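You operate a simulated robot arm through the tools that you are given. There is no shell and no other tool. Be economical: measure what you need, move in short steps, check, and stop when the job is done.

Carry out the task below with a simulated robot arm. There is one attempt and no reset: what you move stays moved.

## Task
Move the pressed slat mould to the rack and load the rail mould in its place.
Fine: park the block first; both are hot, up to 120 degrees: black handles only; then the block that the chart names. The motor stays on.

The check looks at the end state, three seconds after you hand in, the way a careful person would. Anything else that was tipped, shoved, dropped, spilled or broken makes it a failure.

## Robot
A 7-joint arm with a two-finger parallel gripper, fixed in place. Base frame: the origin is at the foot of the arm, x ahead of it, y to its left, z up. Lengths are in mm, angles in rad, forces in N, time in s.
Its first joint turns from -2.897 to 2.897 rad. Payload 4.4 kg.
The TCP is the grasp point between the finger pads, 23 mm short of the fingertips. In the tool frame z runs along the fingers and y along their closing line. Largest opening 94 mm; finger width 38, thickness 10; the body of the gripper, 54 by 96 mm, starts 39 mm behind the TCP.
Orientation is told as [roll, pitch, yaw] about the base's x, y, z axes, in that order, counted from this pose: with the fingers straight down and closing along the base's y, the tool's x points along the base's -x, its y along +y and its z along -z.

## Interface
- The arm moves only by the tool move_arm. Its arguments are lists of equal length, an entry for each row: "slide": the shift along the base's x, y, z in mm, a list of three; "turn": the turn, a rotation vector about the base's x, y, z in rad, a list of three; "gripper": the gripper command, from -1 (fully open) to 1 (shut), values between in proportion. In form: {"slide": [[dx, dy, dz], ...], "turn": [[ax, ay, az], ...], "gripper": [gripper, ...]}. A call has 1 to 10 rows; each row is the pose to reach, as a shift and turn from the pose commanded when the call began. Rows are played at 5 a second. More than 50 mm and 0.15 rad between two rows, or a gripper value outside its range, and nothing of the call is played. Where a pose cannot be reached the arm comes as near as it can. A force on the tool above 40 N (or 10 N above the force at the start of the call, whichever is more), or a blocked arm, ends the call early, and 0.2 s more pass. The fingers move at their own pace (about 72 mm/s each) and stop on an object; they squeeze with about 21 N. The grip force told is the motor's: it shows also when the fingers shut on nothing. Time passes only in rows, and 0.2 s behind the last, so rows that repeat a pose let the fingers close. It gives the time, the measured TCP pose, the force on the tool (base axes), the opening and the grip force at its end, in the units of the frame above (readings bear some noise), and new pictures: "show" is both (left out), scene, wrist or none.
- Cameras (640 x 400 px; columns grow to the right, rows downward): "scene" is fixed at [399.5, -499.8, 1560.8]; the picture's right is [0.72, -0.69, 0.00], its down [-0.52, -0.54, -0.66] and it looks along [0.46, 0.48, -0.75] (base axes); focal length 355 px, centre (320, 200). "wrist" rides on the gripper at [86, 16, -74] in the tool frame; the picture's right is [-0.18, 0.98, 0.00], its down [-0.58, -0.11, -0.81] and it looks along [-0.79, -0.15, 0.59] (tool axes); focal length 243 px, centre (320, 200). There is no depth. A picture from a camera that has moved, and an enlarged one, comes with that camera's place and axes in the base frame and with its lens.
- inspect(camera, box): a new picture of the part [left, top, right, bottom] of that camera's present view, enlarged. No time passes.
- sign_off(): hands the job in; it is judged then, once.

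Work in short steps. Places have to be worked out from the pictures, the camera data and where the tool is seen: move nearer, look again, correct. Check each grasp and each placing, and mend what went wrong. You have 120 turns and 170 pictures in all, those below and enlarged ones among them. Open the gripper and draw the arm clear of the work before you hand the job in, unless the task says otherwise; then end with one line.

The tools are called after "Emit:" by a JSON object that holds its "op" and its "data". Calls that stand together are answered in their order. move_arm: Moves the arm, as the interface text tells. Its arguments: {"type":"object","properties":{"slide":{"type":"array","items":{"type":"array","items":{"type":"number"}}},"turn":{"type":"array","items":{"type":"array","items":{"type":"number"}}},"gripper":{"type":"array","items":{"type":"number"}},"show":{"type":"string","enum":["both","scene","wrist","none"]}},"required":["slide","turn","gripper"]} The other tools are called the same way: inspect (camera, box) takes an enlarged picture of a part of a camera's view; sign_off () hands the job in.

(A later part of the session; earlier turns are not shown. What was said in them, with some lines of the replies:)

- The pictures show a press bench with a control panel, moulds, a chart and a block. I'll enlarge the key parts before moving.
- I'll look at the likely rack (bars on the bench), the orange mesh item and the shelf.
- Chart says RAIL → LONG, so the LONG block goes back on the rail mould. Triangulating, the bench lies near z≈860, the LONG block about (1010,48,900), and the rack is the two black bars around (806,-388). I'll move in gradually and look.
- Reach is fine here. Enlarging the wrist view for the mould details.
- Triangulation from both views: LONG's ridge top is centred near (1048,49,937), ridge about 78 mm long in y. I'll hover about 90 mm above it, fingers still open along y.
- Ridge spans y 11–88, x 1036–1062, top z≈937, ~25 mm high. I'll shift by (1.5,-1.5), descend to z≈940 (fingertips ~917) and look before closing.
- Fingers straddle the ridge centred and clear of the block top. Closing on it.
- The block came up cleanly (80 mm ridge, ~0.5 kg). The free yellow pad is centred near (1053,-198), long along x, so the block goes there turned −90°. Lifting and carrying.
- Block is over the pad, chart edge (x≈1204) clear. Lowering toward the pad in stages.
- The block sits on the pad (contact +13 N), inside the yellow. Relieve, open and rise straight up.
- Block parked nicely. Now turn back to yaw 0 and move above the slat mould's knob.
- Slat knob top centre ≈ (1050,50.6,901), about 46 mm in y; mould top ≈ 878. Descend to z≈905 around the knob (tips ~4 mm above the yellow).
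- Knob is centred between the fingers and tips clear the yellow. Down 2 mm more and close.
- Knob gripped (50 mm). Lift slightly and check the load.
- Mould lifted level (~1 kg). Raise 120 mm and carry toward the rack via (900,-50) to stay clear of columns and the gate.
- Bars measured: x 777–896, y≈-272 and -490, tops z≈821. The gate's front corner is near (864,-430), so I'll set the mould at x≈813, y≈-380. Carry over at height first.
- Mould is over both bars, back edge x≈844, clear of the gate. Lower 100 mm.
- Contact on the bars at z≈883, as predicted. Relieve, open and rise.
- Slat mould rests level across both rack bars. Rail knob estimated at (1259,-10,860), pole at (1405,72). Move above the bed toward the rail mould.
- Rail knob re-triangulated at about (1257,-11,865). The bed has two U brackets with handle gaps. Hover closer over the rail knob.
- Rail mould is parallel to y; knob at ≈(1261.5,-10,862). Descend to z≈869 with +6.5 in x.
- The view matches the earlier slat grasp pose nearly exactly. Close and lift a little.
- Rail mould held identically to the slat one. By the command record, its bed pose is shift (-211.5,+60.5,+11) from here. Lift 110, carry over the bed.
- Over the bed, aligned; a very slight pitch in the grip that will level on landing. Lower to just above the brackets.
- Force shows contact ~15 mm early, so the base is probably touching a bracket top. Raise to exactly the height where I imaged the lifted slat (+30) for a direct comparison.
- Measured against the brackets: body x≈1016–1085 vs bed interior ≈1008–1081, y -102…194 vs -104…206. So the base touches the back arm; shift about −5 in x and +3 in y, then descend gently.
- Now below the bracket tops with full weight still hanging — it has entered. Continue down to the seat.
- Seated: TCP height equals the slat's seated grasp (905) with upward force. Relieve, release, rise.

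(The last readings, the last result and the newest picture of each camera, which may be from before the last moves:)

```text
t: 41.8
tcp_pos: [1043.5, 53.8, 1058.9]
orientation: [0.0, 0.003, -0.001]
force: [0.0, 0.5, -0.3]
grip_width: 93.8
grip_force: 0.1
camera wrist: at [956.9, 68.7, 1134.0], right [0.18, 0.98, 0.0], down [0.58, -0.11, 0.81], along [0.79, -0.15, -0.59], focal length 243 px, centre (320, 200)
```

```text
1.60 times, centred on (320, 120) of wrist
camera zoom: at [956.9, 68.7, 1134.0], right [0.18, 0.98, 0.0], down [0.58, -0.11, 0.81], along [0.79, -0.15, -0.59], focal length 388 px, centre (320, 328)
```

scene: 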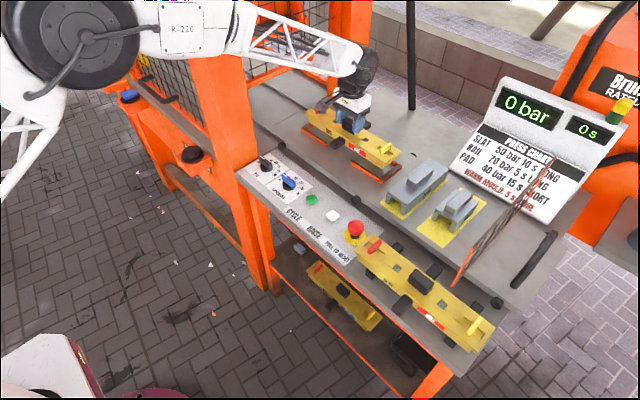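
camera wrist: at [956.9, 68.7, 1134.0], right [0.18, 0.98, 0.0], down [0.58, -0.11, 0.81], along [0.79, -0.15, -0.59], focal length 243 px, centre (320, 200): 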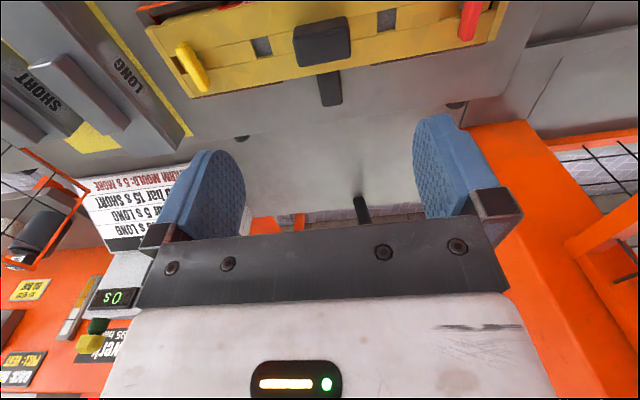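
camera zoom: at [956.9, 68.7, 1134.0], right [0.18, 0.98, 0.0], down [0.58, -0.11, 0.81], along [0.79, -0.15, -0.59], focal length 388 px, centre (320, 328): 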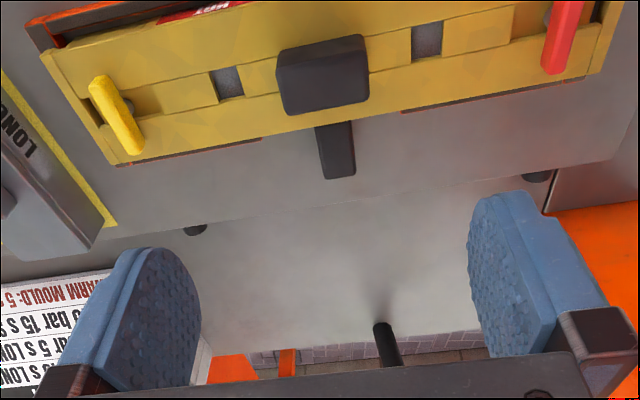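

Rail mould sits flat inside the brackets. Now fetch the LONG block: back over the pad with yaw −90°.

Emit:
{"op": "move_arm", "data": {"slide": [[1, -25, 0], [2, -50, 0], [3, -75, 0], [4, -100, 0], [5, -126, 0], [6, -151, 0], [7, -176, 0], [8, -202, 0], [8, -228, 0], [8, -253, 0]], "turn": [[0, 0, -0.145], [0, 0, -0.29], [0, 0, -0.435], [0, 0, -0.58], [0, 0, -0.725], [0, 0, -0.87], [0, 0, -1.015], [0, 0, -1.16], [0, 0, -1.305], [0, 0, -1.45]], "gripper": [-1, -1, -1, -1, -1, -1, -1, -1, -1, -1], "show": "none"}}

Emit:
{"op": "move_arm", "data": {"slide": [[0, 0, 0], [0, 0, -35], [0, 0, -75]], "turn": [[0, 0, -0.121], [0, 0, -0.121], [0, 0, -0.121]], "gripper": [-1, -1, -1], "show": "wrist"}}

```text
t: 44.0
tcp_pos: [1052.2, -197.9, 1059.5]
orientation: [0.0, -0.001, -1.455]
force: [0.2, -0.4, 0.2]
grip_width: 93.9
grip_force: 0.1
```

```text
t: 44.8
tcp_pos: [1052.8, -200.8, 984.5]
orientation: [0.002, 0.0, -1.572]
force: [-0.2, -0.4, 0.5]
grip_width: 93.9
grip_force: 0.0
camera wrist: at [1068.6, -113.9, 1059.9], right [0.98, -0.18, 0.0], down [-0.11, -0.58, 0.81], along [-0.15, -0.79, -0.59], focal length 243 px, centre (320, 200)
```

wrist: 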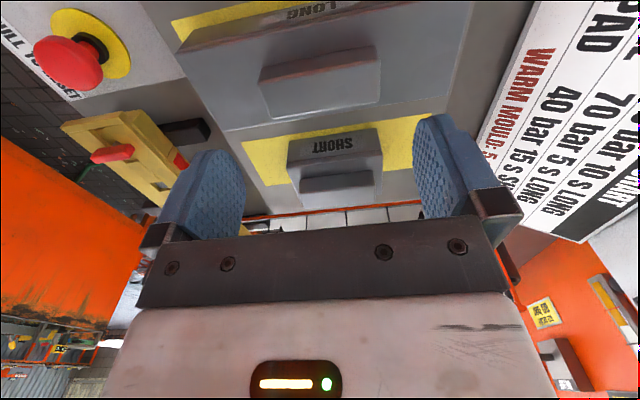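

Ridge is centred as before. Descend to the release height (z≈907) and close.

Emit:
{"op": "move_arm", "data": {"slide": [[0, 0, -35], [0, 0, -60], [0, 0, -77], [0, 0, -77]], "turn": [[0, 0, 0], [0, 0, 0], [0, 0, 0], [0, 0, 0]], "gripper": [-1, -1, -1, -1], "show": "wrist"}}

```text
t: 45.8
tcp_pos: [1053.4, -199.0, 906.6]
orientation: [0.001, -0.001, -1.571]
force: [-0.3, 0.0, -0.6]
grip_width: 93.8
grip_force: 0.1
camera wrist: at [1068.6, -113.6, 982.0], right [0.98, -0.18, 0.0], down [-0.11, -0.58, 0.81], along [-0.15, -0.79, -0.59], focal length 243 px, centre (320, 200)
```

wrist: 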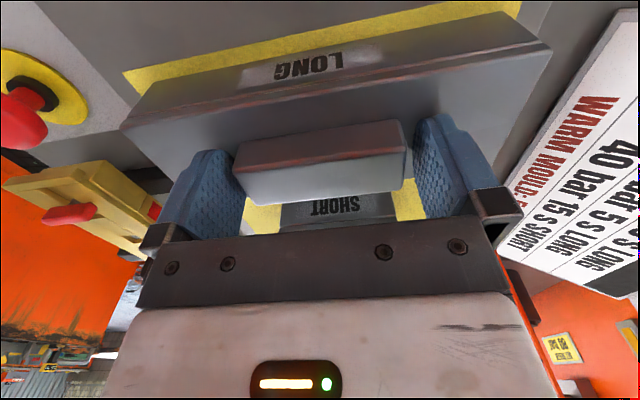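

Good alignment; grip the ridge and lift.

Emit:
{"op": "move_arm", "data": {"slide": [[0, 0, 0], [0, 0, 0], [0, 0, 0], [0, 0, 6], [0, 0, 30], [0, 0, 70], [0, 0, 115], [0, 0, 153]], "turn": [[0, 0, 0], [0, 0, 0], [0, 0, 0], [0, 0, 0], [0, 0, 0], [0, 0, 0], [0, 0, 0], [0, 0, 0]], "gripper": [1, 1, 1, 1, 1, 1, 1, 1], "show": "none"}}

```text
t: 47.6
tcp_pos: [1053.6, -199.7, 1058.5]
orientation: [-0.002, 0.0, -1.571]
force: [0.6, 0.6, -8.3]
grip_width: 79.7
grip_force: 20.7
```

Block held. Carry back over the bed, turning +90°.

Emit:
{"op": "move_arm", "data": {"slide": [[-1, 25, 0], [-2, 50, 0], [-3, 75, 0], [-4, 100, 0], [-5, 125, 0], [-6, 150, 0], [-7, 175, 0], [-8, 200, 0], [-8.5, 226, 0], [-8.5, 251, 0]], "turn": [[0, 0, 0.145], [0, 0, 0.29], [0, 0, 0.435], [0, 0, 0.58], [0, 0, 0.725], [0, 0, 0.87], [0, 0, 1.015], [0, 0, 1.16], [0, 0, 1.305], [0, 0, 1.45]], "gripper": [1, 1, 1, 1, 1, 1, 1, 1, 1, 1], "show": "none"}}

Emit:
{"op": "move_arm", "data": {"slide": [[0, 0, 0], [0, 0, -40], [0, 0, -80], [0, 0, -95]], "turn": [[0, 0, 0.121], [0, 0, 0.121], [0, 0, 0.121], [0, 0, 0.121]], "gripper": [1, 1, 1, 1], "show": "wrist"}}

Emit:
{"op": "inspect", "data": {"camera": "scene", "box": [295, 95, 415, 195]}}

```text
t: 49.8
tcp_pos: [1043.0, 50.2, 1057.9]
orientation: [-0.001, 0.0, -0.119]
force: [-0.7, 0.4, -6.2]
grip_width: 80.0
grip_force: 21.5
```

```text
t: 50.8
tcp_pos: [1043.7, 53.1, 963.5]
orientation: [0.0, 0.0, 0.0]
force: [0.2, 0.2, -6.2]
grip_width: 79.9
grip_force: 21.3
camera wrist: at [956.3, 68.9, 1039.3], right [0.18, 0.98, 0.0], down [0.58, -0.11, 0.81], along [0.79, -0.15, -0.59], focal length 243 px, centre (320, 200)
```

wrist: 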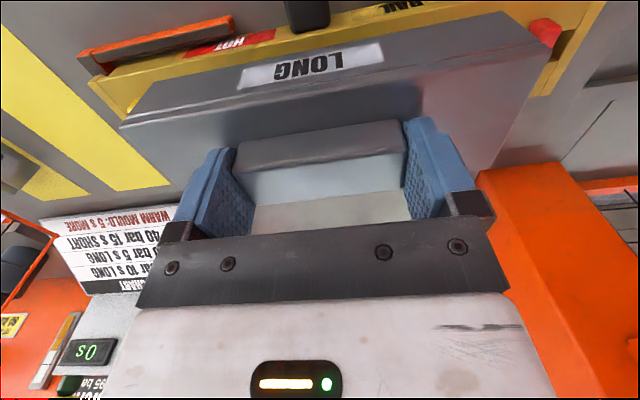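

```text
4.00 times, centred on (355, 145) of scene
camera zoom: at [399.5, -499.8, 1560.8], right [0.72, -0.69, 0.0], down [-0.52, -0.54, -0.66], along [0.46, 0.48, -0.75], focal length 1420 px, centre (180, 420)
```

zoom: 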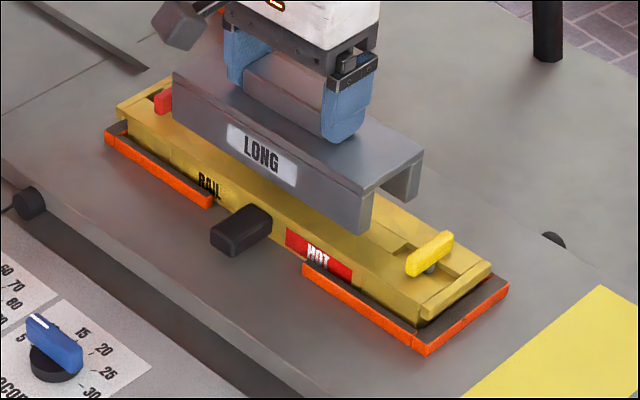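

Block is aligned over the rail mould with ~20 mm to each lever. Lower onto it.

Emit:
{"op": "move_arm", "data": {"slide": [[0, 0, -10], [0, 0, -17], [0, 0, -22], [0, 0, -25]], "turn": [[0, 0, 0], [0, 0, 0], [0, 0, 0], [0, 0, 0]], "gripper": [1, 1, 1, 1], "show": "wrist"}}

Emit:
{"op": "inspect", "data": {"camera": "scene", "box": [295, 95, 415, 195]}}

```text
t: 51.8
tcp_pos: [1043.7, 52.8, 940.5]
orientation: [0.0, 0.0, 0.001]
force: [0.2, 0.5, -6.5]
grip_width: 79.8
grip_force: 20.8
camera wrist: at [957.4, 68.3, 1015.2], right [0.18, 0.98, 0.0], down [0.58, -0.11, 0.81], along [0.79, -0.15, -0.59], focal length 243 px, centre (320, 200)
```

wrist: 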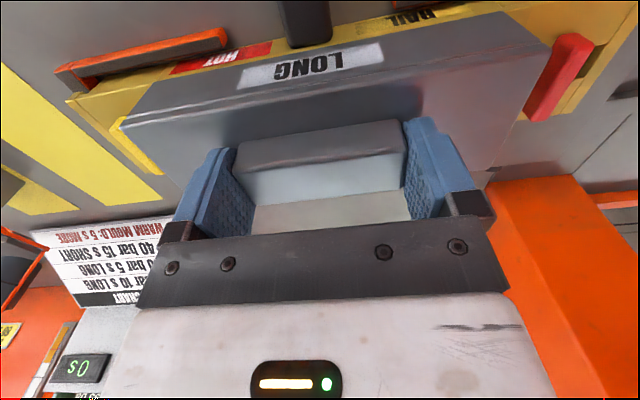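

```text
4.00 times, centred on (355, 145) of scene
camera zoom: at [399.5, -499.8, 1560.8], right [0.72, -0.69, 0.0], down [-0.52, -0.54, -0.66], along [0.46, 0.48, -0.75], focal length 1420 px, centre (180, 420)
```

zoom: 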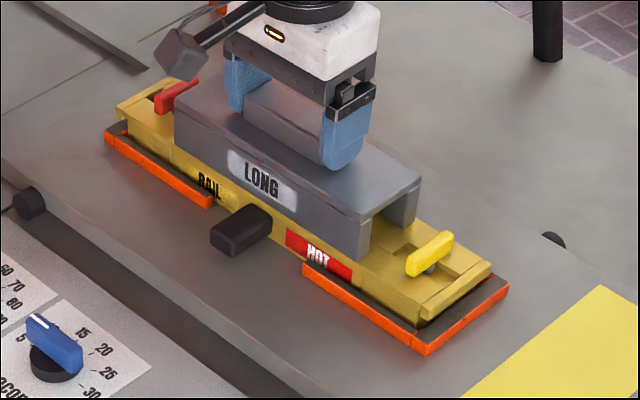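

Not touching yet (force still weight only); a few millimetres more.

Emit:
{"op": "move_arm", "data": {"slide": [[0, 0, -2], [0, 0, -4], [0, 0, -5], [0, 0, -5]], "turn": [[0, 0, 0], [0, 0, 0], [0, 0, 0], [0, 0, 0]], "gripper": [1, 1, 1, 1], "show": "none"}}

Emit:
{"op": "inspect", "data": {"camera": "scene", "box": [295, 95, 415, 195]}}

```text
t: 52.8
tcp_pos: [1044.7, 52.0, 939.6]
orientation: [0.0, -0.005, -0.001]
force: [1.1, 1.5, 38.3]
grip_width: 79.9
grip_force: 21.1
```

```text
4.00 times, centred on (355, 145) of scene
camera zoom: at [399.5, -499.8, 1560.8], right [0.72, -0.69, 0.0], down [-0.52, -0.54, -0.66], along [0.46, 0.48, -0.75], focal length 1420 px, centre (180, 420)
```

zoom: 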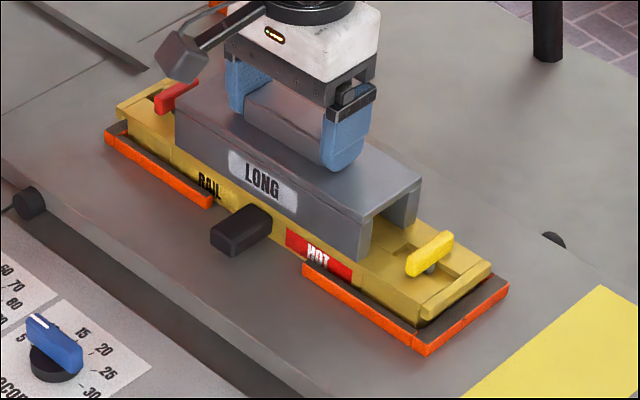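

The block is firmly resting on the mould (+38 N, z≈940 as originally). Relieve, open, rise and back off.

Emit:
{"op": "move_arm", "data": {"slide": [[0, 0, 3], [0, 0, 4], [0, 0, 4], [0, 0, 4], [0, 0, 30], [0, 0, 75], [0, 0, 120], [-30, -10, 150], [-65, -20, 170], [-105, -30, 190]], "turn": [[0, 0, 0], [0, 0, 0], [0, 0, 0], [0, 0, 0], [0, 0, 0], [0, 0, 0], [0, 0, 0], [0, 0, 0], [0, 0, 0], [0, 0, 0]], "gripper": [1, 1, -1, -1, -1, -1, -1, -1, -1, -1]}}

Emit:
{"op": "inspect", "data": {"camera": "wrist", "box": [180, 0, 500, 200]}}

Emit:
{"op": "inspect", "data": {"camera": "scene", "box": [290, 90, 450, 200]}}

Emit:
{"op": "inspect", "data": {"camera": "scene", "box": [330, 200, 510, 360]}}

```text
t: 55.0
tcp_pos: [938.4, 19.0, 1122.7]
orientation: [0.001, 0.003, -0.001]
force: [0.0, 0.4, -1.6]
grip_width: 93.8
grip_force: 0.1
camera wrist: at [852.0, 35.8, 1198.0], right [0.18, 0.98, 0.0], down [0.58, -0.11, 0.8], along [0.79, -0.15, -0.59], focal length 243 px, centre (320, 200)
```

scene: 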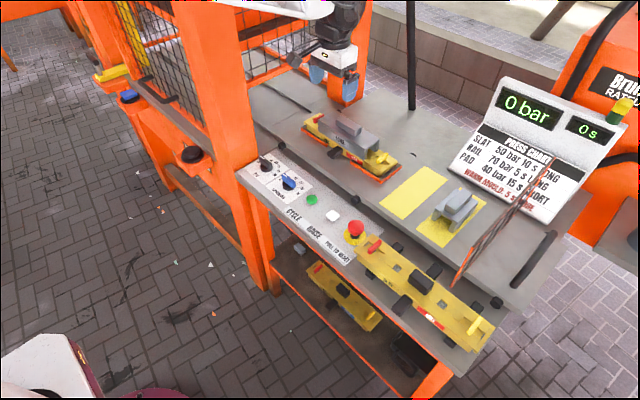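
wrist: 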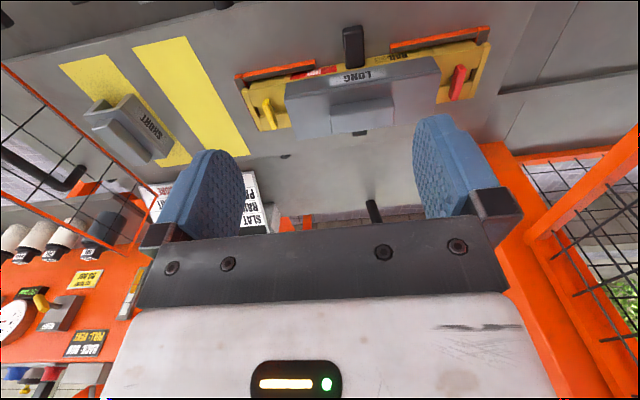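

```text
2.00 times, centred on (340, 100) of wrist
camera zoom: at [852.0, 35.8, 1198.0], right [0.18, 0.98, 0.0], down [0.58, -0.11, 0.8], along [0.79, -0.15, -0.59], focal length 485 px, centre (280, 400)
```

zoom: 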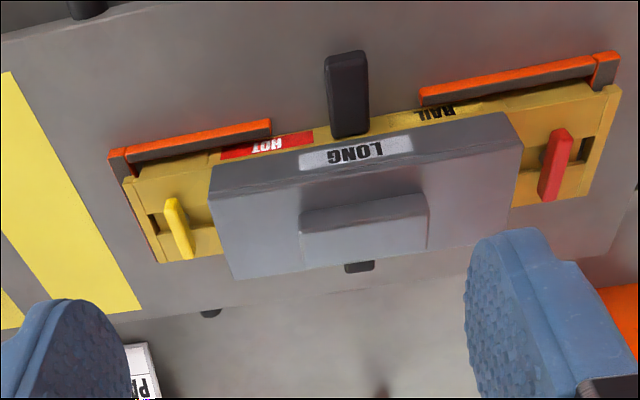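

```text
3.64 times, centred on (370, 145) of scene
camera zoom: at [399.5, -499.8, 1560.8], right [0.72, -0.69, 0.0], down [-0.52, -0.54, -0.66], along [0.46, 0.48, -0.75], focal length 1291 px, centre (138, 400)
```

zoom: 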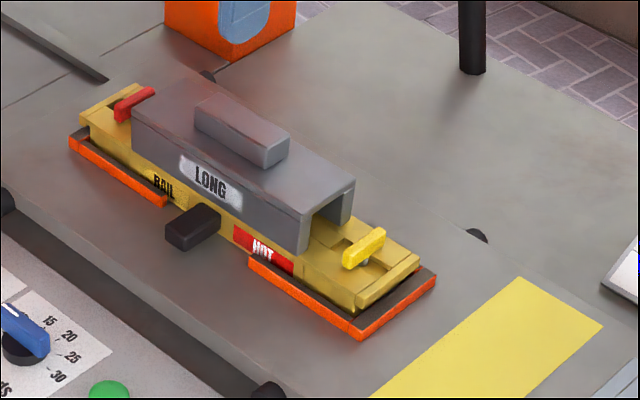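

```text
2.50 times, centred on (420, 280) of scene
camera zoom: at [399.5, -499.8, 1560.8], right [0.72, -0.69, 0.0], down [-0.52, -0.54, -0.66], along [0.46, 0.48, -0.75], focal length 887 px, centre (70, 0)
```

zoom: 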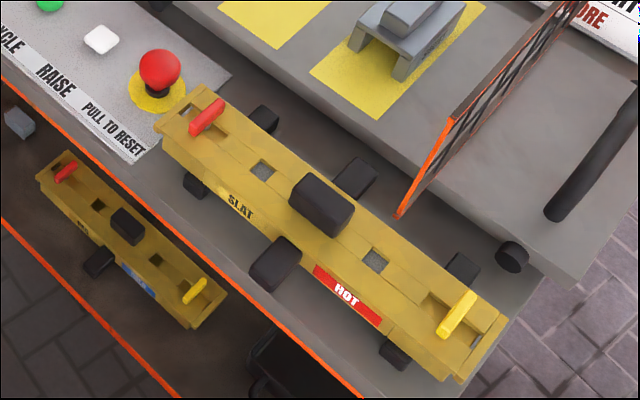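

All in place: rail mould in the bed with LONG on it, slat on the rack. Retract the arm clear.

Emit:
{"op": "move_arm", "data": {"slide": [[-40, 3, 20], [-85, 6, 40], [-130, 9, 56], [-175, 12, 56], [-220, 14, 56], [-265, 15, 56], [-295, 15, 56]], "turn": [[0, 0, 0], [0, 0, 0], [0, 0, 0], [0, 0, 0], [0, 0, 0], [0, 0, 0], [0, 0, 0]], "gripper": [-1, -1, -1, -1, -1, -1, -1], "show": "scene"}}

```text
t: 56.6
tcp_pos: [642.7, 36.5, 1180.5]
orientation: [-0.001, 0.0, 0.0]
force: [-0.5, 0.0, 0.3]
grip_width: 94.0
grip_force: 0.0
```

scene: 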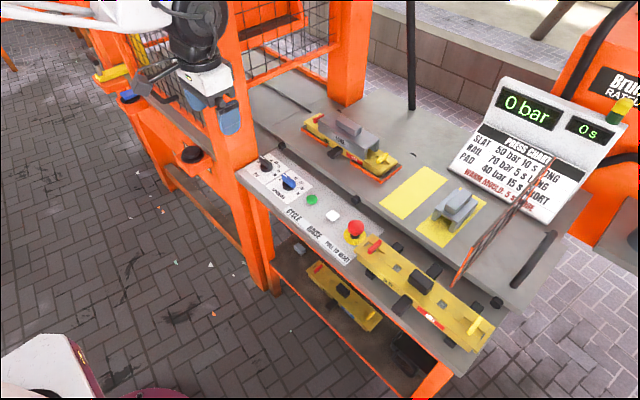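

The arm is clear, the gripper is open and the scene is as wanted; handing in.

Emit:
{"op": "sign_off", "data": {}}

```text
The job is handed in.
```

The slat mould is on the rack, and the rail mould is in the press bed with the LONG block on top, as the chart names for RAIL. I gripped both moulds only by their black knobs and left the motor, dials and buttons untouched.
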